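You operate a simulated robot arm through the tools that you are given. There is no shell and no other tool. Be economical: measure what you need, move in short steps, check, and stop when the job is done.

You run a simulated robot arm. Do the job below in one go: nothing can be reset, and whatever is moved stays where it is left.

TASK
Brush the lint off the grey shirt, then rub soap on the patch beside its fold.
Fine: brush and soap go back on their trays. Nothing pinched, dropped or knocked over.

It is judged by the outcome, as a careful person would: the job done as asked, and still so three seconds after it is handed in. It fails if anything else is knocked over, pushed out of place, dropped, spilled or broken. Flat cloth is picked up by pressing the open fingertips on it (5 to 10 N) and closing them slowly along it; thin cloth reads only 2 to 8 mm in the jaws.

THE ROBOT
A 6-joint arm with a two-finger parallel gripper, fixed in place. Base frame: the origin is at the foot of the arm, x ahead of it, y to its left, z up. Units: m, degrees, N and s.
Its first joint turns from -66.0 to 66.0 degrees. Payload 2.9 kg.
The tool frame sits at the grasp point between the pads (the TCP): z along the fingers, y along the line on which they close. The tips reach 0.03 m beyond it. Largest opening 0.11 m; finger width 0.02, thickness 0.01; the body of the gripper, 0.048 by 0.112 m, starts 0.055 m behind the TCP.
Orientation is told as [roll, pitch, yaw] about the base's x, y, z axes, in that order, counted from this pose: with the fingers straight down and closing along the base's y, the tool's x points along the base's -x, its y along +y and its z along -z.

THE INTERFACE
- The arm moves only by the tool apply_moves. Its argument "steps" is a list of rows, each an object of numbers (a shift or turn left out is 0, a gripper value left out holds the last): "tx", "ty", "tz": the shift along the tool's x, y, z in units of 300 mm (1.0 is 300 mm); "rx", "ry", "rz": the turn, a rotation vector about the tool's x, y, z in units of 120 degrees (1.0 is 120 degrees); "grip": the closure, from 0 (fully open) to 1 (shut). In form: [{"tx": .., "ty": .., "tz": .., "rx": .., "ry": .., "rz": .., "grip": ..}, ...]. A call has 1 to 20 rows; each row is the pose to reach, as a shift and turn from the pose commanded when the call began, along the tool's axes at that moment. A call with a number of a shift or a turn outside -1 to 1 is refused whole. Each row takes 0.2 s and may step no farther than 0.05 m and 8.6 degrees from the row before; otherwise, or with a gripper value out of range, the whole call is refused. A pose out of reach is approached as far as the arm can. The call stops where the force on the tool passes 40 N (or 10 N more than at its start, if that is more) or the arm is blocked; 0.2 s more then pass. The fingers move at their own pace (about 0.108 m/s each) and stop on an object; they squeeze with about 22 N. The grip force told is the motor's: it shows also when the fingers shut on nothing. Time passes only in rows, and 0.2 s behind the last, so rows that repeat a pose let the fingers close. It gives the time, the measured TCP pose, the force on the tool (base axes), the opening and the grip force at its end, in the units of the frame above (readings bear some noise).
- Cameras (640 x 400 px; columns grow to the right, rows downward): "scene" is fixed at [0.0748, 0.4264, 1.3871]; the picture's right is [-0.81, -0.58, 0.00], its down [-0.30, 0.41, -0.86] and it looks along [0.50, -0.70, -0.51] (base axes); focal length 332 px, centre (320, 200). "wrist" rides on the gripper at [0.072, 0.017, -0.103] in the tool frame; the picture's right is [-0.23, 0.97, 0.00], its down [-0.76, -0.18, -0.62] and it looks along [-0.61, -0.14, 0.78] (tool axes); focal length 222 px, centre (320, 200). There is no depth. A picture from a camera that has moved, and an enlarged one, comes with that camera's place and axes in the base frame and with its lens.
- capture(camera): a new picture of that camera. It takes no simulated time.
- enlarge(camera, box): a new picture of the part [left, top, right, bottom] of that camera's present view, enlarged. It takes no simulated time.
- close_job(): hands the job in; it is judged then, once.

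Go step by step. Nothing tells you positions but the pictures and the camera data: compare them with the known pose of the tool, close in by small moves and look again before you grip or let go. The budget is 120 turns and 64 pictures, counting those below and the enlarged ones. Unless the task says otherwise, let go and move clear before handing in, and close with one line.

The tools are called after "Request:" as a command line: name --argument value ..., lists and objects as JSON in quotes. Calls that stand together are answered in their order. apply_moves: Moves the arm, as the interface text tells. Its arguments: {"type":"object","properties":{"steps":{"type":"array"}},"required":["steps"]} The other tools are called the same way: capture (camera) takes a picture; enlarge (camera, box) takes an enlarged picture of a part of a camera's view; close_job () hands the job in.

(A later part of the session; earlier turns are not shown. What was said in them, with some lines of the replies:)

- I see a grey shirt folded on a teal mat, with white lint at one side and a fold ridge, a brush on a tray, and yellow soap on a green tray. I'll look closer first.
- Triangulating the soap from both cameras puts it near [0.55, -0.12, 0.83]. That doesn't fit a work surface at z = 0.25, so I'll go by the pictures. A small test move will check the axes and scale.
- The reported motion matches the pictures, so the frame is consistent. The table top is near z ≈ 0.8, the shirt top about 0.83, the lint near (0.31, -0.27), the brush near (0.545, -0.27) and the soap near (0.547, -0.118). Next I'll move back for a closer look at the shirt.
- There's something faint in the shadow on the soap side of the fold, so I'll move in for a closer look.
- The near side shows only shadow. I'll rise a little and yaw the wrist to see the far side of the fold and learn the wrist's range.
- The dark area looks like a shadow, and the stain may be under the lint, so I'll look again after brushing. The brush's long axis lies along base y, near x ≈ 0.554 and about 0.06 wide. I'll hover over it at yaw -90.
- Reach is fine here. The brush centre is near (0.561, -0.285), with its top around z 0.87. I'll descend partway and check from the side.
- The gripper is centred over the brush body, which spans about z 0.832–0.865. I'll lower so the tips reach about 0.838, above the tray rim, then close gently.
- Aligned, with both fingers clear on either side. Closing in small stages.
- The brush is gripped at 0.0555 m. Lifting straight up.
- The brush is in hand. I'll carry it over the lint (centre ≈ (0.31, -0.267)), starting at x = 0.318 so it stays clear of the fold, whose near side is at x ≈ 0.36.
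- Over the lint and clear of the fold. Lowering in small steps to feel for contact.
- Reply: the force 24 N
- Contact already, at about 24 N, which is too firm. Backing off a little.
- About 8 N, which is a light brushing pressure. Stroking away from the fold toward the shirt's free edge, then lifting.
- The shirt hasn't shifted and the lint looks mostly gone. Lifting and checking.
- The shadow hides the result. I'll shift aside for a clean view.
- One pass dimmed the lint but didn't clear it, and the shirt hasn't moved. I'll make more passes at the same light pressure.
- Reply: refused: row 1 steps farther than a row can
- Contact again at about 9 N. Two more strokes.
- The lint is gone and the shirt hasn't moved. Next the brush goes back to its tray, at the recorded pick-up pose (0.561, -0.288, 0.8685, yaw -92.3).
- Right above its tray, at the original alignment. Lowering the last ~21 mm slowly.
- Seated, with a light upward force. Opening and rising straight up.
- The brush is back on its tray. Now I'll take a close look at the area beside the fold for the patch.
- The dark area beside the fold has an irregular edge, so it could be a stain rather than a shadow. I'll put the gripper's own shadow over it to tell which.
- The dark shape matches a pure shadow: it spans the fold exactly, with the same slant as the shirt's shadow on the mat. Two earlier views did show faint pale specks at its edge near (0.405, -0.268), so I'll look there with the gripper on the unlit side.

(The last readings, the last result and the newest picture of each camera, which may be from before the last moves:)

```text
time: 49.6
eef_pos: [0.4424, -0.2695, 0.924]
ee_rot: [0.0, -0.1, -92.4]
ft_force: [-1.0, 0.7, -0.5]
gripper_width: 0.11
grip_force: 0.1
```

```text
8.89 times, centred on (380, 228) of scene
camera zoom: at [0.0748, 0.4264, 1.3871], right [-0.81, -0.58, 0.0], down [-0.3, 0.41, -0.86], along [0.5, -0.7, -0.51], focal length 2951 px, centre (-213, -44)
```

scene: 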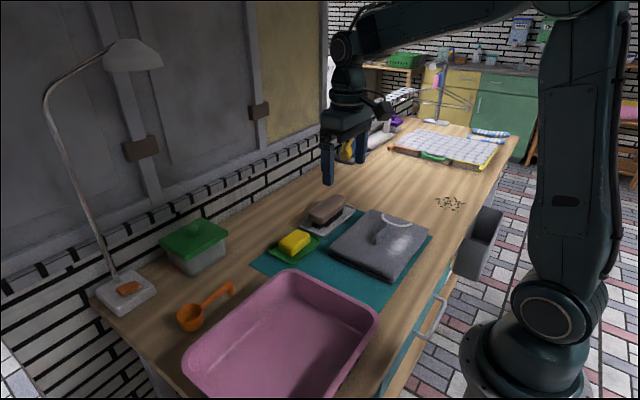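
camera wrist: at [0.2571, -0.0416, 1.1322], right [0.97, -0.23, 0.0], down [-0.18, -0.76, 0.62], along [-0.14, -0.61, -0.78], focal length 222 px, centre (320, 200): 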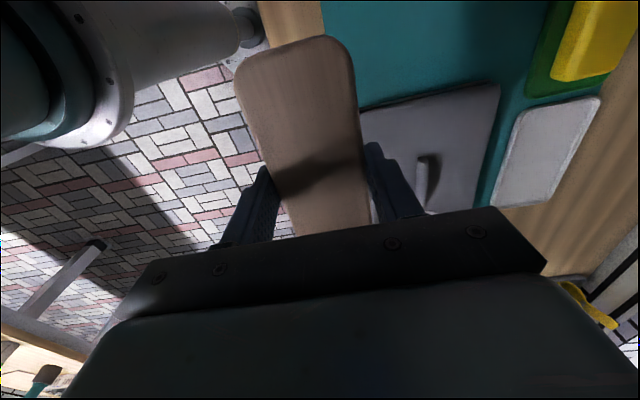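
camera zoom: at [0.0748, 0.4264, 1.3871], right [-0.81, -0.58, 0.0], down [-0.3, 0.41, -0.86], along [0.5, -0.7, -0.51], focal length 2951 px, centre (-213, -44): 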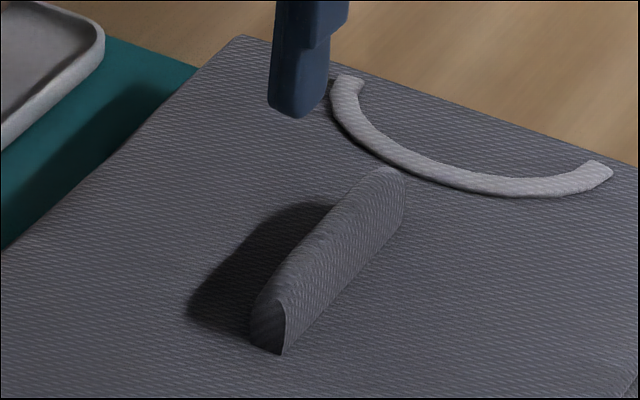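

The dark area is at least partly shadow. I'll shade the whole zone with the gripper body so that any stain shows by itself.

Request:
apply_moves --steps '[{"tz": -0.1}, {"ty": -0.15, "tz": -0.1}, {"ty": -0.3, "tz": -0.1}, {"ty": -0.45, "tz": -0.1}, {"ty": -0.6, "tz": -0.1}, {"ty": -0.74, "tz": -0.08}, {"ty": -0.74, "tz": 0.07}, {"ty": -0.74, "tz": 0.07}]'

Request:
enlarge --camera "scene" --box '[340, 200, 420, 260]'

```text
time: 51.4
eef_pos: [0.2196, -0.2614, 0.9042]
ee_rot: [0.0, 0.0, -92.3]
ft_force: [-0.6, 0.4, -0.8]
gripper_width: 0.1099
grip_force: 0.1
```

```text
6.67 times, centred on (380, 230) of scene
camera zoom: at [0.0748, 0.4264, 1.3871], right [-0.81, -0.58, 0.0], down [-0.3, 0.41, -0.86], along [0.5, -0.7, -0.51], focal length 2213 px, centre (-80, 0)
```

zoom: 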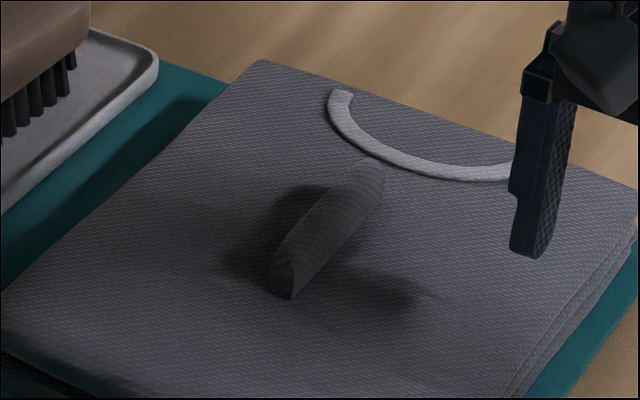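

Request:
enlarge --camera "scene" --box '[362, 218, 402, 248]'

Request:
capture --camera "scene"

```text
13.33 times, centred on (382, 233) of scene
camera zoom: at [0.0748, 0.4264, 1.3871], right [-0.81, -0.58, 0.0], down [-0.3, 0.41, -0.86], along [0.5, -0.7, -0.51], focal length 4427 px, centre (-507, -240)
```

zoom: 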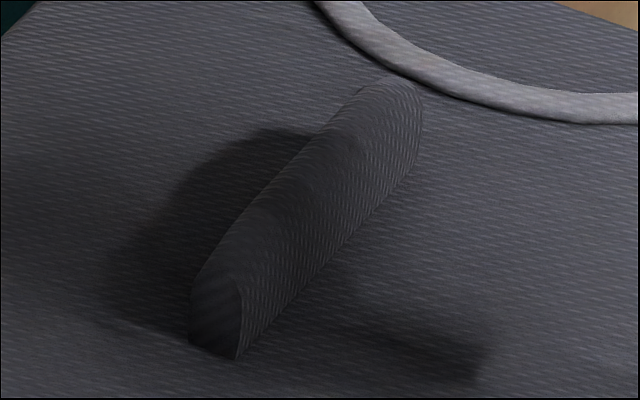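

```text
24 pictures are left
```

scene: 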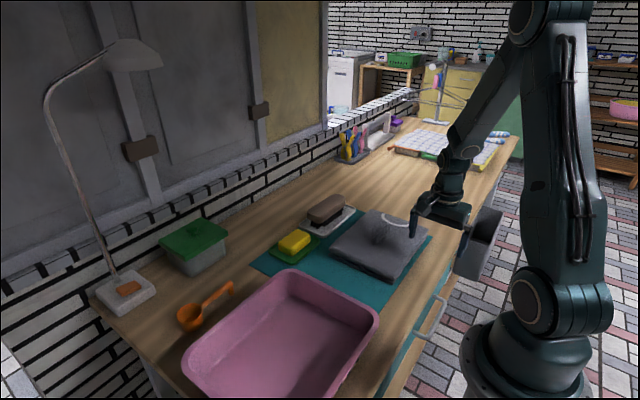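

No dark stain stands out. The faint pale specks near (0.405, -0.268) showed only from the base side, so I'll go back to that vantage. Yaw 0 is also the best orientation for holding the soap clear of the fold.

Request:
apply_moves --steps '[{"tz": -0.1}, {"ty": 0.09, "tz": -0.1, "rz": -0.07}, {"ty": 0.18, "tz": -0.1, "rz": -0.14}, {"ty": 0.27, "tz": -0.1, "rz": -0.21}, {"ty": 0.36, "tz": -0.1, "rz": -0.28}, {"ty": 0.45, "tz": -0.1, "rz": -0.35}, {"ty": 0.45, "tz": -0.1, "rz": -0.42}, {"ty": 0.45, "tz": -0.1, "rz": -0.49}, {"ty": 0.45, "tz": -0.1, "rz": -0.56}, {"ty": 0.45, "tz": -0.1, "rz": -0.63}, {"ty": 0.45, "tz": -0.1, "rz": -0.7}, {"ty": 0.45, "tz": -0.1, "rz": -0.769}, {"ty": 0.45, "tz": -0.1, "rz": -0.769}]'

Request:
enlarge --camera "wrist" --box '[260, 100, 400, 190]'

```text
time: 54.2
eef_pos: [0.3551, -0.2659, 0.9351]
ee_rot: [0.0, 0.0, 0.1]
ft_force: [0.2, -1.2, 0.5]
gripper_width: 0.1103
grip_force: 0.1
```

```text
4.44 times, centred on (330, 145) of wrist
camera zoom: at [0.2837, -0.2487, 1.0385], right [0.23, 0.97, 0.0], down [0.76, -0.18, 0.62], along [0.61, -0.14, -0.78], focal length 987 px, centre (276, 444)
```

zoom: 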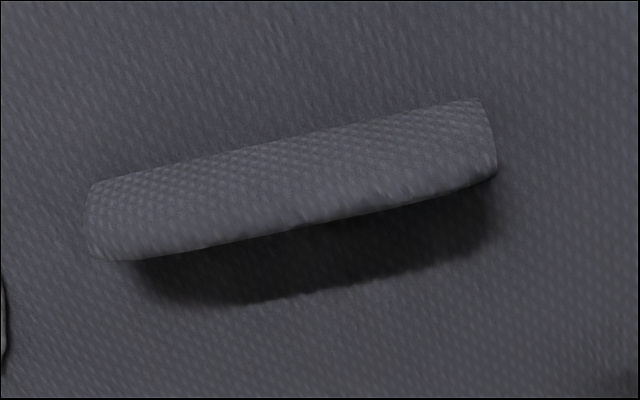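

Those specks are only weave bumps at the shadow's edge. One definitive test: at yaw 0 the gripper body is broad along the fold, so it can shade the whole area evenly.

Request:
apply_moves --steps '[{"tx": 0.15}, {"tx": 0.3}, {"tx": 0.45}, {"tx": 0.517, "tz": 0.04}, {"tx": 0.517, "tz": 0.08}, {"tx": 0.517, "tz": 0.08}]'

Request:
enlarge --camera "scene" --box '[345, 205, 417, 259]'

```text
time: 55.6
eef_pos: [0.1993, -0.2671, 0.9107]
ee_rot: [-0.1, 0.0, 0.1]
ft_force: [-0.5, 1.0, 0.2]
gripper_width: 0.1099
grip_force: 0.0
```

```text
7.41 times, centred on (381, 232) of scene
camera zoom: at [0.0748, 0.4264, 1.3871], right [-0.81, -0.58, 0.0], down [-0.3, 0.41, -0.86], along [0.5, -0.7, -0.51], focal length 2459 px, centre (-132, -37)
```

zoom: 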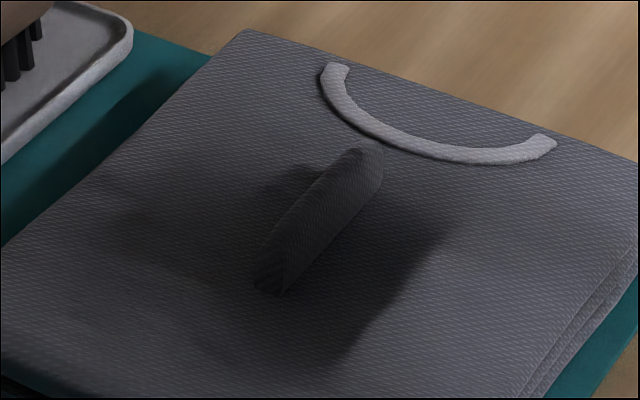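

Fully shaded, there's no separate dark stain on that side, so the dark area was only shadow. I'll move over the soap and take a clean, zoomed look at the well-lit shirt.

Request:
apply_moves --steps '[{"tz": -0.15}, {"tz": -0.22, "tx": -0.1}, {"tz": -0.22, "tx": -0.23, "ty": 0.05}, {"tz": -0.22, "tx": -0.36, "ty": 0.1}, {"tz": -0.22, "tx": -0.49, "ty": 0.16}, {"tz": -0.22, "tx": -0.62, "ty": 0.22}, {"tz": -0.22, "tx": -0.75, "ty": 0.29}, {"tz": -0.22, "tx": -0.88, "ty": 0.36}, {"tz": -0.22, "tx": -0.99, "ty": 0.43}, {"tz": -0.22, "tx": -1.0, "ty": 0.49}, {"tz": -0.22, "tx": -1.0, "ty": 0.49}]'

Request:
enlarge --camera "scene" --box '[328, 205, 432, 283]'

Request:
capture --camera "wrist"

```text
time: 58.0
eef_pos: [0.5013, -0.1193, 0.9756]
ee_rot: [0.0, 0.0, 0.1]
ft_force: [0.0, -0.3, 0.0]
gripper_width: 0.1097
grip_force: 0.1
```

```text
5.13 times, centred on (380, 244) of scene
camera zoom: at [0.0748, 0.4264, 1.3871], right [-0.81, -0.58, 0.0], down [-0.3, 0.41, -0.86], along [0.5, -0.7, -0.51], focal length 1702 px, centre (12, -26)
```

zoom: 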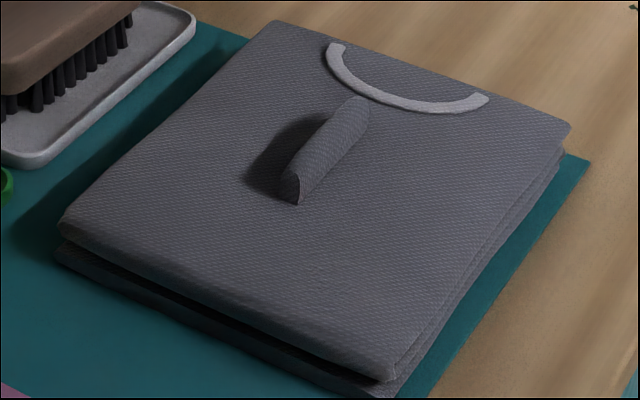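

```text
20 pictures are left
camera wrist: at [0.4298, -0.1015, 1.0802], right [0.23, 0.97, 0.0], down [0.76, -0.18, 0.62], along [0.61, -0.14, -0.78], focal length 222 px, centre (320, 200)
```

wrist: 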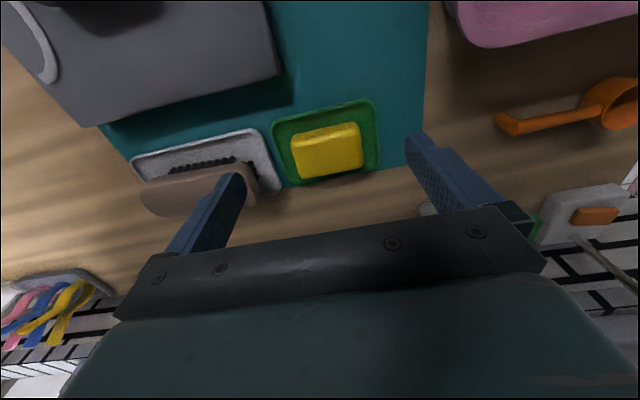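

The shirt looks evenly clean, so I take the patch to be the spot beside the fold where the lint lay, and I'll watch for visible soap there. The soap is centred near (0.552, -0.120), about 0.078 long in y. Positioning above it.

Request:
apply_moves --steps '[{"tx": -0.1, "tz": 0.05}, {"tx": -0.17, "ty": -0.003, "tz": 0.15}, {"tx": -0.17, "ty": -0.003, "tz": 0.25}, {"tx": -0.17, "ty": -0.003, "tz": 0.25}]'

Request:
enlarge --camera "scene" --box '[245, 180, 355, 270]'

Request:
capture --camera "wrist"

```text
time: 59.0
eef_pos: [0.5516, -0.1203, 0.9006]
ee_rot: [-0.1, 0.0, 0.1]
ft_force: [-0.4, -0.1, 0.6]
gripper_width: 0.1099
grip_force: 0.0
```

```text
4.44 times, centred on (300, 225) of scene
camera zoom: at [0.0748, 0.4264, 1.3871], right [-0.81, -0.58, 0.0], down [-0.3, 0.41, -0.86], along [0.5, -0.7, -0.51], focal length 1476 px, centre (409, 89)
```

zoom: 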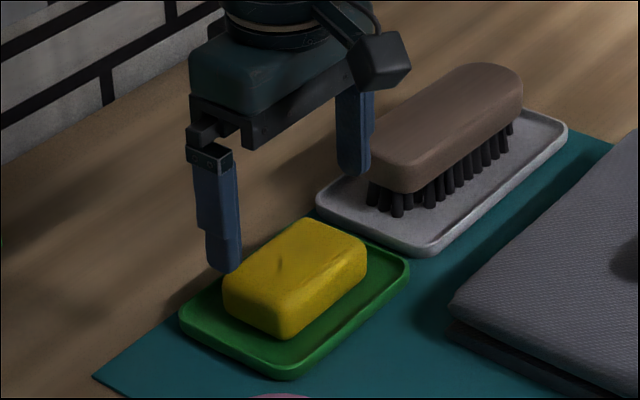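

```text
18 pictures are left
camera wrist: at [0.4804, -0.1018, 1.0047], right [0.23, 0.97, 0.0], down [0.76, -0.18, 0.62], along [0.61, -0.14, -0.78], focal length 222 px, centre (320, 200)
```

wrist: 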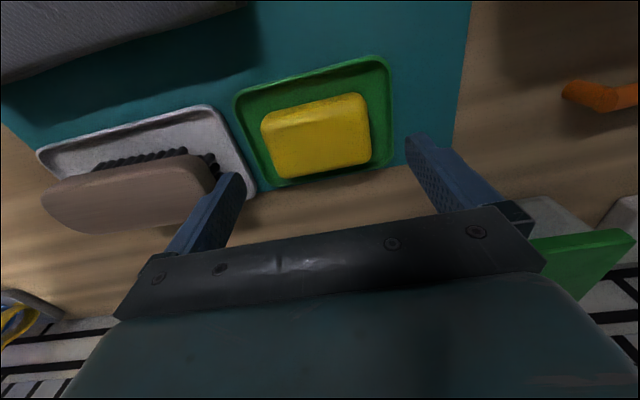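

Well centred on the soap. I'll narrow the opening to ~0.092 so the fingers come down inside the tray rim, then descend to TCP z ≈ 0.853.

Request:
apply_moves --steps '[{"tx": 0.015, "grip": 0.16}, {"tx": 0.015, "tz": 0.06, "grip": 0.16}, {"tx": 0.015, "tz": 0.12, "grip": 0.16}, {"tx": 0.015, "tz": 0.158, "grip": 0.16}, {"tx": 0.015, "tz": 0.158, "grip": 0.16}]'

Request:
enlarge --camera "scene" --box '[245, 180, 355, 270]'

```text
time: 60.2
eef_pos: [0.5471, -0.121, 0.8529]
ee_rot: [0.0, 0.0, 0.0]
ft_force: [-0.4, 0.2, 0.0]
gripper_width: 0.0925
grip_force: 0.0
```

```text
4.44 times, centred on (300, 225) of scene
camera zoom: at [0.0748, 0.4264, 1.3871], right [-0.81, -0.58, 0.0], down [-0.3, 0.41, -0.86], along [0.5, -0.7, -0.51], focal length 1476 px, centre (409, 89)
```

zoom: 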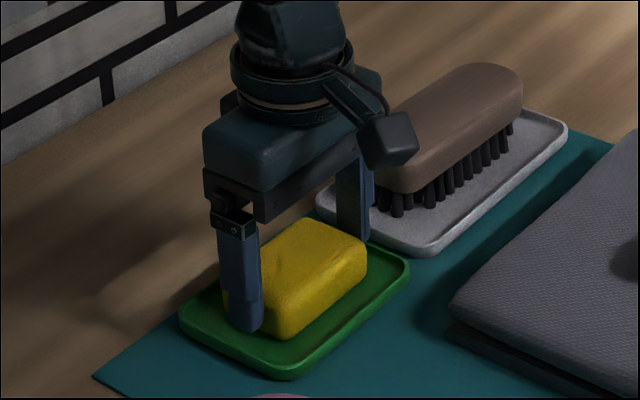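

The tips sit close to the soap's base. I'll raise 8 mm so the soap sticks out below the fingers, then close.

Request:
apply_moves --steps '[{"tz": -0.027, "grip": 0.16}, {"tz": -0.027, "grip": 0.16}, {"tz": -0.027, "grip": 0.25}, {"tz": -0.027, "grip": 0.32}, {"tz": -0.027, "grip": 0.4}, {"tz": -0.027, "grip": 0.7}, {"tz": -0.027, "grip": 1.0}, {"tz": -0.027, "grip": 1.0}]'

Request:
enlarge --camera "scene" --box '[245, 180, 355, 270]'

```text
time: 62.0
eef_pos: [0.547, -0.12, 0.8619]
ee_rot: [-0.1, 0.0, 0.0]
ft_force: [0.9, -0.7, 2.2]
gripper_width: 0.0845
grip_force: 22.0
```

```text
4.44 times, centred on (300, 225) of scene
camera zoom: at [0.0748, 0.4264, 1.3871], right [-0.81, -0.58, 0.0], down [-0.3, 0.41, -0.86], along [0.5, -0.7, -0.51], focal length 1476 px, centre (409, 89)
```

zoom: 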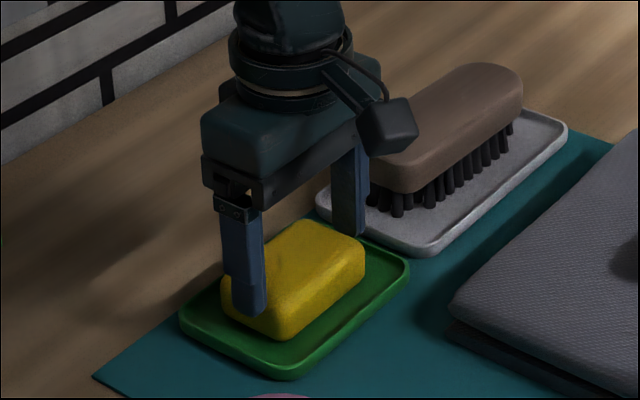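

The soap is held (width 0.0845), and I've noted the pick-up pose (0.547, -0.120, 0.8615). Lifting and carrying it to the patch.

Request:
apply_moves --steps '[{"tz": -0.05}, {"tz": -0.15}, {"tz": -0.28}, {"tz": -0.3, "tx": 0.1, "ty": -0.06}, {"tz": -0.3, "tx": 0.22, "ty": -0.13}, {"tz": -0.3, "tx": 0.34, "ty": -0.2}, {"tz": -0.3, "tx": 0.46, "ty": -0.27}, {"tz": -0.3, "tx": 0.58, "ty": -0.35}, {"tz": -0.3, "tx": 0.7, "ty": -0.43}, {"tz": -0.3, "tx": 0.79, "ty": -0.49}, {"tz": -0.2, "tx": 0.79, "ty": -0.49}, {"tz": -0.14, "tx": 0.79, "ty": -0.49}, {"tz": -0.14, "tx": 0.79, "ty": -0.49}]'

Request:
enlarge --camera "scene" --box '[330, 170, 440, 270]'

```text
time: 64.8
eef_pos: [0.3104, -0.2683, 0.9042]
ee_rot: [0.0, 0.0, 0.0]
ft_force: [0.9, 0.0, -1.6]
gripper_width: 0.0846
grip_force: 22.6
```

```text
4.00 times, centred on (385, 220) of scene
camera zoom: at [0.0748, 0.4264, 1.3871], right [-0.81, -0.58, 0.0], down [-0.3, 0.41, -0.86], along [0.5, -0.7, -0.51], focal length 1328 px, centre (60, 120)
```

zoom: 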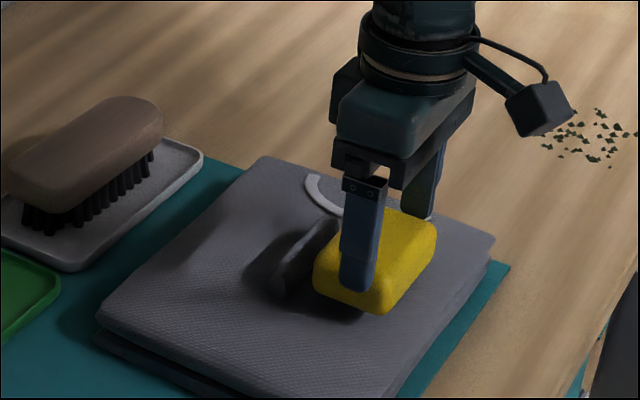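

Held level over the patch and clear of the fold. Lowering in fine steps to contact.

Request:
apply_moves --steps '[{"tz": 0.02}, {"tz": 0.03}, {"tz": 0.035}, {"tz": 0.035}]'

Request:
apply_moves --steps '[{"tz": 0.003}, {"tz": 0.004}, {"tz": 0.004}]'

Request:
apply_moves --steps '[{"tz": 0.003}, {"tz": 0.003}]'

```text
time: 65.8
eef_pos: [0.3093, -0.2679, 0.8928]
ee_rot: [0.0, 0.0, 0.0]
ft_force: [0.4, 0.1, -0.3]
gripper_width: 0.0844
grip_force: 22.1
```

```text
time: 66.6
eef_pos: [0.3093, -0.2674, 0.8919]
ee_rot: [-0.1, 0.0, 0.0]
ft_force: [0.2, 0.1, -1.2]
gripper_width: 0.0845
grip_force: 22.4
```

```text
time: 67.2
eef_pos: [0.3096, -0.2677, 0.8912]
ee_rot: [0.0, 0.0, 0.0]
ft_force: [0.2, 0.1, -1.9]
gripper_width: 0.0845
grip_force: 21.4
```

Request:
apply_moves --steps '[{"tz": 0.004}, {"tz": 0.004}]'

Request:
apply_moves --steps '[{"tz": 0.003}, {"tz": 0.003}]'

Request:
apply_moves --steps '[{"tz": 0.002}, {"tz": 0.002}]'

```text
time: 67.8
eef_pos: [0.31, -0.2677, 0.8905]
ee_rot: [0.0, -0.1, 0.0]
ft_force: [-4.1, 3.7, 20.9]
gripper_width: 0.0846
grip_force: 22.1
```

```text
time: 68.4
eef_pos: [0.309, -0.2674, 0.8888]
ee_rot: [-0.1, -0.1, 0.0]
ft_force: [-2.0, 2.5, 21.8]
gripper_width: 0.0847
grip_force: 22.1
```

```text
time: 69.0
eef_pos: [0.3101, -0.2694, 0.8894]
ee_rot: [-0.1, -0.1, 0.0]
ft_force: [0.9, -0.3, 22.8]
gripper_width: 0.0847
grip_force: 21.9
```

Firm at about 22 N. Backing off for a gentle rub.

Request:
apply_moves --steps '[{"tz": -0.002}, {"tz": -0.002}]'

```text
time: 69.6
eef_pos: [0.309, -0.2678, 0.8891]
ee_rot: [-0.1, 0.1, 0.0]
ft_force: [3.9, -2.4, 10.1]
gripper_width: 0.0845
grip_force: 22.4
```

About 10 N. Rubbing with small back-and-forth strokes over the patch.

Request:
apply_moves --steps '[{"ty": 0.035}, {"ty": 0.07}, {"ty": 0.1}, {"ty": 0.07, "tx": 0.02}, {"ty": 0.03, "tx": 0.03}, {"ty": 0, "tx": 0.03}, {"ty": -0.03, "tx": 0.03}, {"ty": -0.07, "tx": 0.02}, {"ty": -0.1, "tx": 0}, {"ty": -0.07, "tx": -0.02}, {"ty": -0.03, "tx": -0.03}, {"ty": 0, "tx": -0.03}, {"ty": 0.03, "tx": -0.03}, {"ty": 0.07, "tx": -0.02}, {"ty": 0.1}, {"ty": 0.07}, {"ty": 0.035}, {"ty": 0}]'

```text
time: 73.4
eef_pos: [0.3085, -0.2676, 0.8887]
ee_rot: [0.1, 0.0, 0.0]
ft_force: [0.6, -0.4, -0.8]
gripper_width: 0.0844
grip_force: 21.7
```

Request:
apply_moves --steps '[{"tz": 0.002}, {"tz": 0.002}]'

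Request:
enlarge --camera "scene" --box '[330, 180, 440, 280]'

```text
time: 74.0
eef_pos: [0.3097, -0.2677, 0.8883]
ee_rot: [0.0, 0.0, -0.1]
ft_force: [-2.7, 1.5, 8.4]
gripper_width: 0.0845
grip_force: 21.6
```

```text
4.00 times, centred on (385, 230) of scene
camera zoom: at [0.0747, 0.4265, 1.3871], right [-0.81, -0.58, 0.0], down [-0.3, 0.41, -0.86], along [0.5, -0.7, -0.51], focal length 1328 px, centre (60, 80)
```

zoom: 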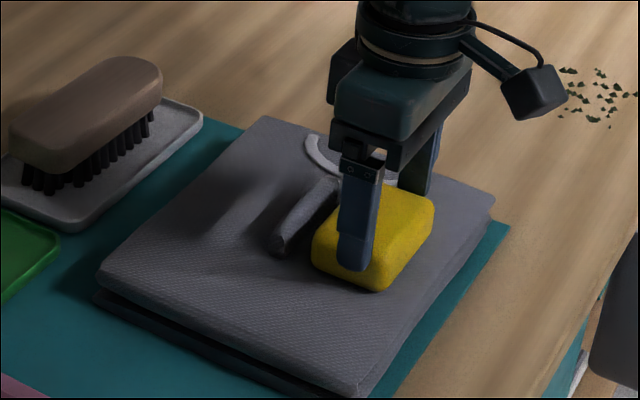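

Contact is about 8 N and the shirt hasn't moved. Another rub, then I'll lift aside to see what it left.

Request:
apply_moves --steps '[{"ty": 0.035}, {"ty": 0.07}, {"ty": 0.1}, {"ty": 0.07, "tx": 0.02}, {"ty": 0.03, "tx": 0.03}, {"ty": 0, "tx": 0.03}, {"ty": -0.03, "tx": 0.03}, {"ty": -0.07, "tx": 0.02}, {"ty": -0.1, "tx": 0}, {"ty": -0.07, "tx": -0.02}, {"ty": -0.03, "tx": -0.03}, {"ty": 0, "tx": -0.03}, {"ty": 0.03, "tx": -0.03}, {"ty": 0.07, "tx": -0.02}, {"ty": 0.1}, {"ty": 0.07}, {"ty": 0.035}, {"ty": 0}]'

Request:
apply_moves --steps '[{"tz": -0.1}, {"tz": -0.24}, {"tz": -0.3, "ty": 0.1}, {"tz": -0.3, "ty": 0.22, "tx": -0.04}, {"tz": -0.3, "ty": 0.32, "tx": -0.14}, {"tz": -0.3, "ty": 0.4, "tx": -0.26}, {"tz": -0.3, "ty": 0.46, "tx": -0.38}, {"tz": -0.3, "ty": 0.49, "tx": -0.5}, {"tz": -0.3, "ty": 0.49, "tx": -0.5}]'

Request:
enlarge --camera "scene" --box '[328, 205, 432, 283]'

```text
time: 77.8
eef_pos: [0.3104, -0.267, 0.8883]
ee_rot: [0.2, 0.0, 0.0]
ft_force: [0.7, 10.1, 19.6]
gripper_width: 0.0846
grip_force: 21.8
```

```text
time: 79.8
eef_pos: [0.4589, -0.1204, 0.9787]
ee_rot: [0.0, 0.0, -0.1]
ft_force: [0.1, 0.3, -1.1]
gripper_width: 0.0844
grip_force: 21.9
```

```text
5.13 times, centred on (380, 244) of scene
camera zoom: at [0.0748, 0.4264, 1.3871], right [-0.81, -0.58, 0.0], down [-0.3, 0.41, -0.86], along [0.5, -0.7, -0.51], focal length 1702 px, centre (12, -26)
```

zoom: 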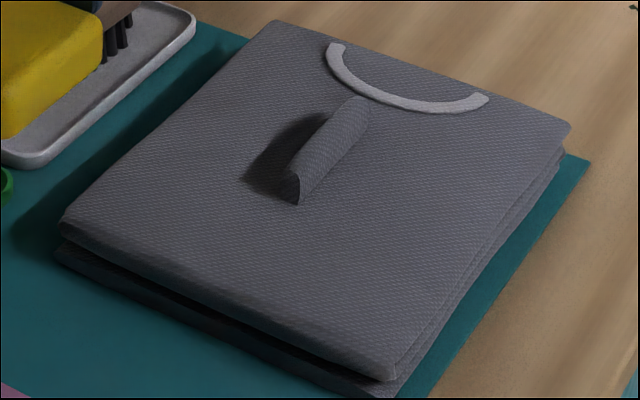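

No visible trace on that side. I'll zoom hard into the shaded side of the fold before deciding whether the patch is there instead.

Request:
enlarge --camera "scene" --box '[370, 223, 394, 247]'

```text
16.00 times, centred on (382, 235) of scene
camera zoom: at [0.0748, 0.4264, 1.3871], right [-0.81, -0.58, 0.0], down [-0.3, 0.41, -0.86], along [0.5, -0.7, -0.51], focal length 5312 px, centre (-672, -360)
```

zoom: 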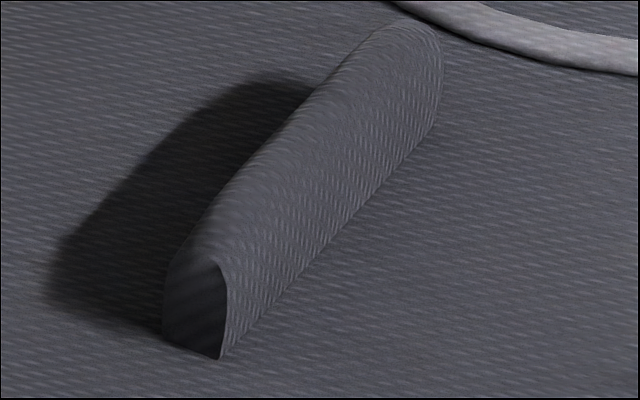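

That side looks clean too, but it's equally "beside the fold", and soaping only one side could miss the patch. I'll rub there as well, keeping about 8 mm from the fold.

Request:
apply_moves --steps '[{"tx": 0.05, "ty": -0.1}, {"tx": 0.1, "ty": -0.22}, {"tx": 0.143, "ty": -0.34}, {"tx": 0.143, "ty": -0.46}, {"tx": 0.143, "ty": -0.49, "tz": 0.08}, {"tx": 0.143, "ty": -0.49, "tz": 0.2}, {"tx": 0.143, "ty": -0.49, "tz": 0.27}, {"tx": 0.143, "ty": -0.49, "tz": 0.29}, {"tx": 0.143, "ty": -0.49, "tz": 0.29}]'

Request:
enlarge --camera "scene" --box '[330, 180, 440, 280]'

```text
time: 81.8
eef_pos: [0.4154, -0.2689, 0.8917]
ee_rot: [0.0, -0.1, 0.0]
ft_force: [0.1, 0.7, -2.0]
gripper_width: 0.0847
grip_force: 21.4
```

```text
4.00 times, centred on (385, 230) of scene
camera zoom: at [0.0748, 0.4264, 1.3871], right [-0.81, -0.58, 0.0], down [-0.3, 0.41, -0.86], along [0.5, -0.7, -0.51], focal length 1328 px, centre (60, 80)
```

zoom: 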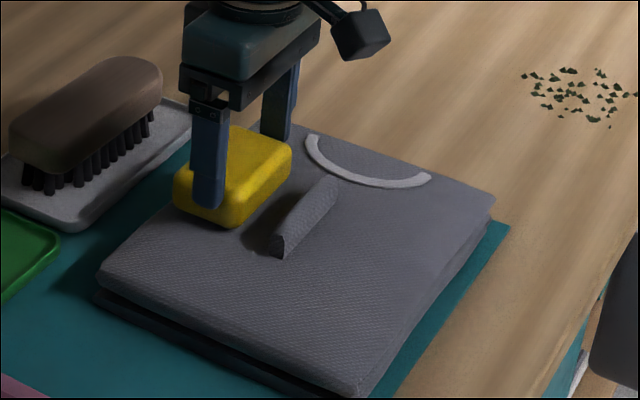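

Clear of the fold with room to spare. Lowering to light contact.

Request:
apply_moves --steps '[{"tz": 0.004, "tx": 0.01}, {"tz": 0.006, "tx": 0.01}, {"tz": 0.006, "tx": 0.01}]'

Request:
apply_moves --steps '[{"tz": 0.002}, {"tz": 0.002}]'

```text
time: 82.6
eef_pos: [0.4142, -0.2684, 0.8897]
ee_rot: [-0.1, 0.1, -0.1]
ft_force: [0.5, -0.4, -1.1]
gripper_width: 0.0844
grip_force: 21.9
```

```text
time: 83.2
eef_pos: [0.414, -0.2676, 0.8892]
ee_rot: [0.0, 0.0, -0.1]
ft_force: [0.0, -0.4, -1.0]
gripper_width: 0.0846
grip_force: 22.3
```

Request:
apply_moves --steps '[{"tz": 0.002}, {"tz": 0.002}]'

Request:
apply_moves --steps '[{"tz": 0.001}, {"tz": 0.001}]'

```text
time: 83.8
eef_pos: [0.4139, -0.2687, 0.8888]
ee_rot: [0.0, 0.1, -0.1]
ft_force: [-0.5, 0.0, -1.6]
gripper_width: 0.0844
grip_force: 22.3
```

```text
time: 84.4
eef_pos: [0.4139, -0.2694, 0.8897]
ee_rot: [0.0, 0.0, 0.0]
ft_force: [-1.4, 0.0, 2.2]
gripper_width: 0.0845
grip_force: 21.7
```

Request:
apply_moves --steps '[{"tz": 0.001}, {"tz": 0.001}]'

```text
time: 85.0
eef_pos: [0.4136, -0.2685, 0.8886]
ee_rot: [0.1, -0.1, 0.0]
ft_force: [-0.1, 0.1, 4.3]
gripper_width: 0.0843
grip_force: 22.3
```

Request:
apply_moves --steps '[{"tz": 0.001}, {"tz": 0.001, "ty": 0.03}, {"tz": 0.001, "ty": 0.06}, {"tz": 0.001, "ty": 0.085}, {"tz": 0.001, "ty": 0.06, "tx": -0.02}, {"tz": 0.001, "ty": 0.03, "tx": -0.03}, {"tz": 0.001, "ty": 0, "tx": -0.03}, {"tz": 0.001, "ty": -0.03, "tx": -0.03}, {"tz": 0.001, "ty": -0.06, "tx": -0.02}, {"tz": 0.001, "ty": -0.085}, {"tz": 0.001, "ty": -0.06, "tx": 0.006}, {"tz": 0.001, "ty": -0.03, "tx": 0.008}, {"tz": 0.001, "tx": 0.008}, {"tz": 0.001, "ty": 0.03, "tx": 0.008}, {"tz": 0.001, "ty": 0.06, "tx": 0.006}, {"tz": 0.001, "ty": 0.03}, {"tz": 0.001}]'

```text
time: 88.6
eef_pos: [0.4148, -0.2671, 0.8868]
ee_rot: [0.1, 0.0, 0.0]
ft_force: [0.3, 7.3, 12.7]
gripper_width: 0.0846
grip_force: 22.0
```

Good contact throughout, ending at about 13 N. Lifting clear to look.

Request:
apply_moves --steps '[{"tz": -0.1}, {"tz": -0.24}, {"tz": -0.3, "ty": 0.1}, {"tz": -0.3, "ty": 0.22, "tx": -0.04}, {"tz": -0.3, "ty": 0.34, "tx": -0.1}, {"tz": -0.3, "ty": 0.44, "tx": -0.2}, {"tz": -0.3, "ty": 0.49, "tx": -0.32}, {"tz": -0.3, "ty": 0.49, "tx": -0.4405}, {"tz": -0.3, "ty": 0.49, "tx": -0.4405}]'

Request:
enlarge --camera "scene" --box '[328, 205, 432, 283]'

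```text
time: 90.6
eef_pos: [0.5468, -0.1197, 0.977]
ee_rot: [0.0, -0.1, -0.1]
ft_force: [-0.6, 0.5, -1.8]
gripper_width: 0.0843
grip_force: 22.3
```

```text
5.13 times, centred on (380, 244) of scene
camera zoom: at [0.0748, 0.4264, 1.3871], right [-0.81, -0.58, 0.0], down [-0.3, 0.41, -0.86], along [0.5, -0.7, -0.51], focal length 1702 px, centre (12, -26)
```

zoom: 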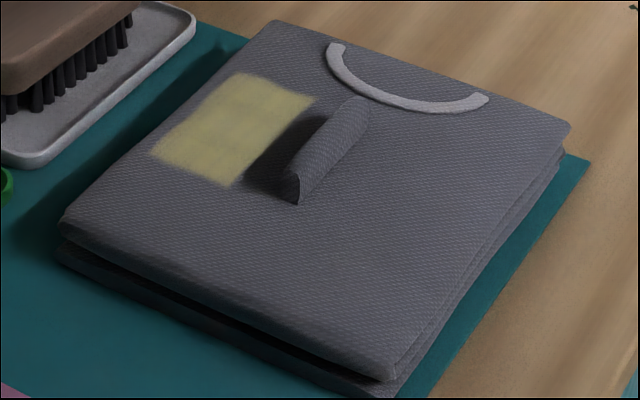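

A clear soap film now shows on this side of the fold, so the patch was here. I'll check how well it's covered, including the shaded strip.

Request:
enlarge --camera "scene" --box '[354, 214, 398, 247]'

```text
12.12 times, centred on (376, 230) of scene
camera zoom: at [0.0748, 0.4264, 1.3871], right [-0.81, -0.58, 0.0], down [-0.3, 0.41, -0.86], along [0.5, -0.7, -0.51], focal length 4024 px, centre (-359, -170)
```

zoom: 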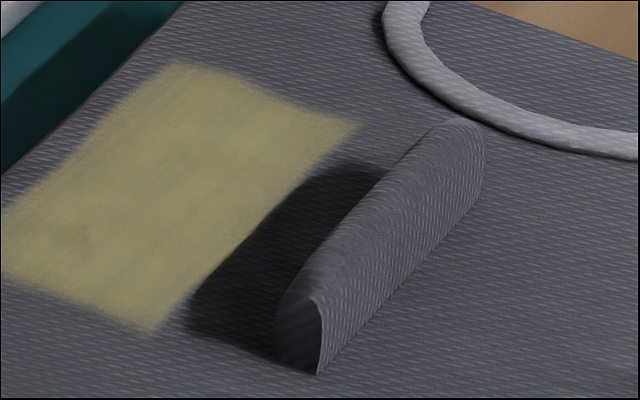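

The film covers an even rectangle, x ≈ 0.40–0.445 and y ≈ -0.327 to -0.225. One more light rub centred on it will make sure the coverage is good.

Request:
apply_moves --steps '[{"tx": 0.12}, {"tx": 0.24, "ty": -0.06}, {"tx": 0.34, "ty": -0.15}, {"tx": 0.407, "ty": -0.26}, {"tx": 0.407, "ty": -0.38}, {"tx": 0.407, "ty": -0.5, "tz": 0.05}, {"tx": 0.407, "ty": -0.5, "tz": 0.18}, {"tx": 0.407, "ty": -0.5, "tz": 0.27}, {"tx": 0.407, "ty": -0.5, "tz": 0.295}, {"tx": 0.407, "ty": -0.5, "tz": 0.298}, {"tx": 0.407, "ty": -0.5, "tz": 0.298}]'

Request:
apply_moves --steps '[{"tz": 0.001}, {"tz": 0.001}]'

Request:
apply_moves --steps '[{"tz": 0.001}, {"tz": 0.001}]'

```text
time: 93.0
eef_pos: [0.4238, -0.2703, 0.8876]
ee_rot: [0.0, -0.1, 0.0]
ft_force: [0.4, 0.5, -0.7]
gripper_width: 0.0845
grip_force: 22.0
```

```text
time: 93.6
eef_pos: [0.425, -0.2701, 0.8873]
ee_rot: [0.0, 0.0, 0.0]
ft_force: [0.1, -0.4, -1.4]
gripper_width: 0.0844
grip_force: 22.0
```

```text
time: 94.2
eef_pos: [0.4233, -0.2712, 0.888]
ee_rot: [0.0, 0.0, 0.1]
ft_force: [0.1, 0.1, -0.8]
gripper_width: 0.0846
grip_force: 21.8
```

Request:
apply_moves --steps '[{"tz": 0.002}, {"tz": 0.002}]'

Request:
apply_moves --steps '[{"tz": 0.001}, {"tz": 0.001}]'

```text
time: 94.8
eef_pos: [0.4237, -0.2707, 0.887]
ee_rot: [0.0, -0.1, 0.0]
ft_force: [-3.0, 1.4, 5.3]
gripper_width: 0.0847
grip_force: 21.7
```

```text
time: 95.4
eef_pos: [0.4247, -0.2701, 0.8869]
ee_rot: [0.0, -0.2, -0.1]
ft_force: [-1.9, 3.7, 11.6]
gripper_width: 0.0845
grip_force: 22.3
```

Request:
apply_moves --steps '[{"ty": -0.03}, {"ty": -0.07}, {"ty": -0.1}, {"ty": -0.07, "tx": 0.02}, {"ty": -0.03, "tx": 0.03}, {"tx": 0.03}, {"ty": 0.03, "tx": 0.03}, {"ty": 0.07, "tx": 0.02}, {"ty": 0.09}, {"ty": 0.05}, {"ty": 0.0}, {"tz": -0.1}, {"tz": -0.24}, {"tz": -0.3, "ty": 0.1}, {"tz": -0.3, "ty": 0.22, "tx": -0.04}, {"tz": -0.3, "ty": 0.34, "tx": -0.1}, {"tz": -0.3, "ty": 0.44, "tx": -0.2}, {"tz": -0.3, "ty": 0.5, "tx": -0.31}, {"tz": -0.3, "ty": 0.5, "tx": -0.407}, {"tz": -0.3, "ty": 0.5, "tx": -0.407}]'

Request:
enlarge --camera "scene" --box '[240, 160, 432, 283]'

```text
time: 99.6
eef_pos: [0.546, -0.1215, 0.9759]
ee_rot: [0.0, 0.1, 0.0]
ft_force: [-0.3, 0.1, -1.0]
gripper_width: 0.0843
grip_force: 22.6
```

```text
3.25 times, centred on (336, 222) of scene
camera zoom: at [0.0748, 0.4264, 1.3871], right [-0.81, -0.58, 0.0], down [-0.3, 0.41, -0.86], along [0.5, -0.7, -0.51], focal length 1080 px, centre (268, 130)
```

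zoom: 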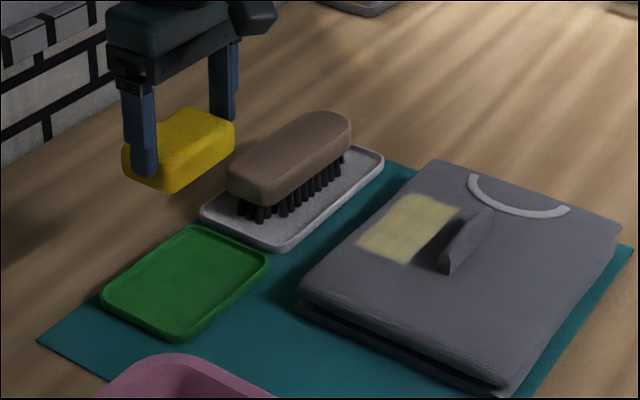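

The film is even, the shirt hasn't shifted and the fold is untouched. Lowering the soap back onto its tray.

Request:
apply_moves --steps '[{"tz": 0.12}, {"tz": 0.24}, {"tz": 0.33}, {"tz": 0.36}, {"tz": 0.37}, {"tz": 0.37}]'

Request:
enlarge --camera "scene" --box '[245, 180, 355, 270]'

```text
time: 101.0
eef_pos: [0.5458, -0.1209, 0.8656]
ee_rot: [-0.1, 0.0, 0.0]
ft_force: [0.5, 0.1, -1.2]
gripper_width: 0.0843
grip_force: 22.2
```

```text
4.44 times, centred on (300, 225) of scene
camera zoom: at [0.0748, 0.4264, 1.3871], right [-0.81, -0.58, 0.0], down [-0.3, 0.41, -0.86], along [0.5, -0.7, -0.51], focal length 1476 px, centre (409, 89)
```

zoom: 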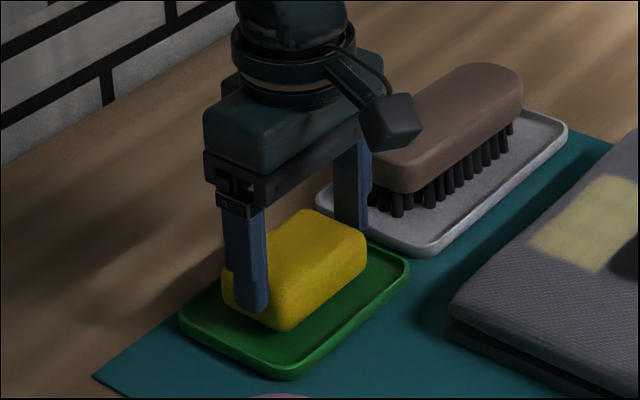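

Aligned over the tray, with a few mm to go.

Request:
apply_moves --steps '[{"tz": 0.006}, {"tz": 0.012}, {"tz": 0.012}]'

Request:
apply_moves --steps '[{"tz": 0.004}, {"tz": 0.004}]'

Request:
apply_moves --steps '[{"tz": 0.003}, {"tz": 0.003}]'

```text
time: 101.8
eef_pos: [0.5459, -0.1204, 0.8617]
ee_rot: [0.0, 0.0, 0.0]
ft_force: [0.1, 0.4, -1.2]
gripper_width: 0.0845
grip_force: 21.8
```

```text
time: 102.4
eef_pos: [0.5461, -0.1213, 0.8609]
ee_rot: [0.0, -0.1, 0.0]
ft_force: [0.3, -0.4, -0.8]
gripper_width: 0.0844
grip_force: 21.8
```

```text
time: 103.0
eef_pos: [0.5449, -0.1207, 0.86]
ee_rot: [0.0, 0.0, 0.0]
ft_force: [-0.1, 0.8, -1.5]
gripper_width: 0.0844
grip_force: 21.7
```

Request:
apply_moves --steps '[{"tz": 0.003}, {"tz": 0.003}]'

Request:
apply_moves --steps '[{"tz": 0.002}, {"tz": 0.002}]'

Request:
apply_moves --steps '[{"tz": 0.002}, {"tz": 0.002}]'

```text
time: 103.6
eef_pos: [0.5457, -0.1205, 0.8582]
ee_rot: [0.0, -0.1, 0.0]
ft_force: [0.1, 0.1, -1.3]
gripper_width: 0.0845
grip_force: 21.4
```

```text
time: 104.2
eef_pos: [0.5463, -0.1207, 0.8576]
ee_rot: [0.0, 0.0, 0.0]
ft_force: [0.2, -0.5, -1.4]
gripper_width: 0.0846
grip_force: 21.8
```

```text
time: 104.8
eef_pos: [0.5457, -0.1215, 0.8576]
ee_rot: [0.0, 0.0, 0.0]
ft_force: [-1.0, -0.2, -0.3]
gripper_width: 0.0845
grip_force: 21.7
```

Request:
apply_moves --steps '[{"tz": 0.002}, {"tz": 0.002}]'

Request:
apply_moves --steps '[{"tz": 0.002}, {"tz": 0.002}]'

```text
time: 105.4
eef_pos: [0.5454, -0.1214, 0.8575]
ee_rot: [-0.1, 0.0, 0.0]
ft_force: [0.2, -0.5, 4.3]
gripper_width: 0.0846
grip_force: 21.6
```

```text
time: 106.0
eef_pos: [0.5453, -0.1217, 0.8581]
ee_rot: [0.0, -0.1, 0.0]
ft_force: [0.8, -0.7, 10.0]
gripper_width: 0.0843
grip_force: 22.3
```

Seated. Opening slightly so the fingers stay inside the rim, then rising and moving clear.

Request:
apply_moves --steps '[{"grip": 0.22}, {"grip": 0.18}, {"grip": 0.15}, {"grip": 0.15}, {"tz": -0.08, "grip": 0.15}, {"tz": -0.2, "grip": 0.15}, {"tz": -0.35, "grip": 0.1}, {"tz": -0.48, "tx": 0.05, "grip": 0}, {"tz": -0.6, "tx": 0.12, "grip": 0}, {"tz": -0.6, "tx": 0.12, "grip": 0}]'

Request:
enlarge --camera "scene" --box '[230, 150, 440, 290]'

Request:
capture --camera "scene"

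```text
time: 108.2
eef_pos: [0.5093, -0.121, 1.0352]
ee_rot: [0.1, 0.1, 0.0]
ft_force: [0.8, 1.3, 0.4]
gripper_width: 0.1099
grip_force: 0.0
```

```text
2.86 times, centred on (335, 220) of scene
camera zoom: at [0.0748, 0.4264, 1.3871], right [-0.81, -0.58, 0.0], down [-0.3, 0.41, -0.86], along [0.5, -0.7, -0.51], focal length 948 px, centre (277, 143)
```

zoom: 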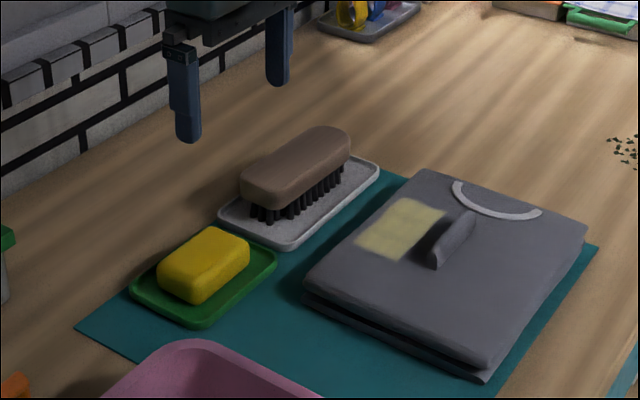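

```text
5 pictures are left
```

scene: 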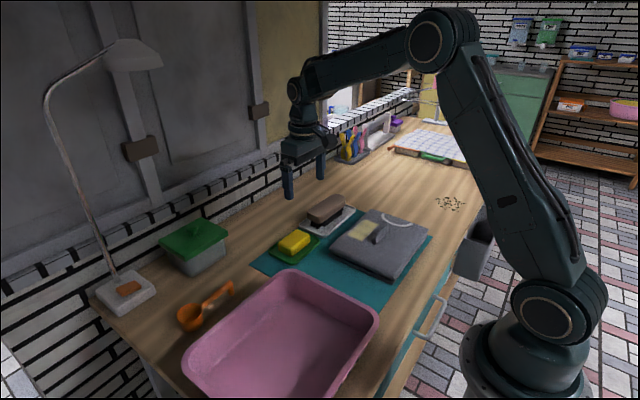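

The shirt is free of lint and in place, soap shows on the patch beside the fold, both tools are on their trays and the gripper is clear. Handing in.

Request:
close_job

```text
The job is handed in.
```

I brushed the lint off the shirt, soaped the patch beside its fold, and put the brush and soap back on their trays; I first rubbed soap on the wrong side of the fold, where the lint had been, and it left no visible mark.
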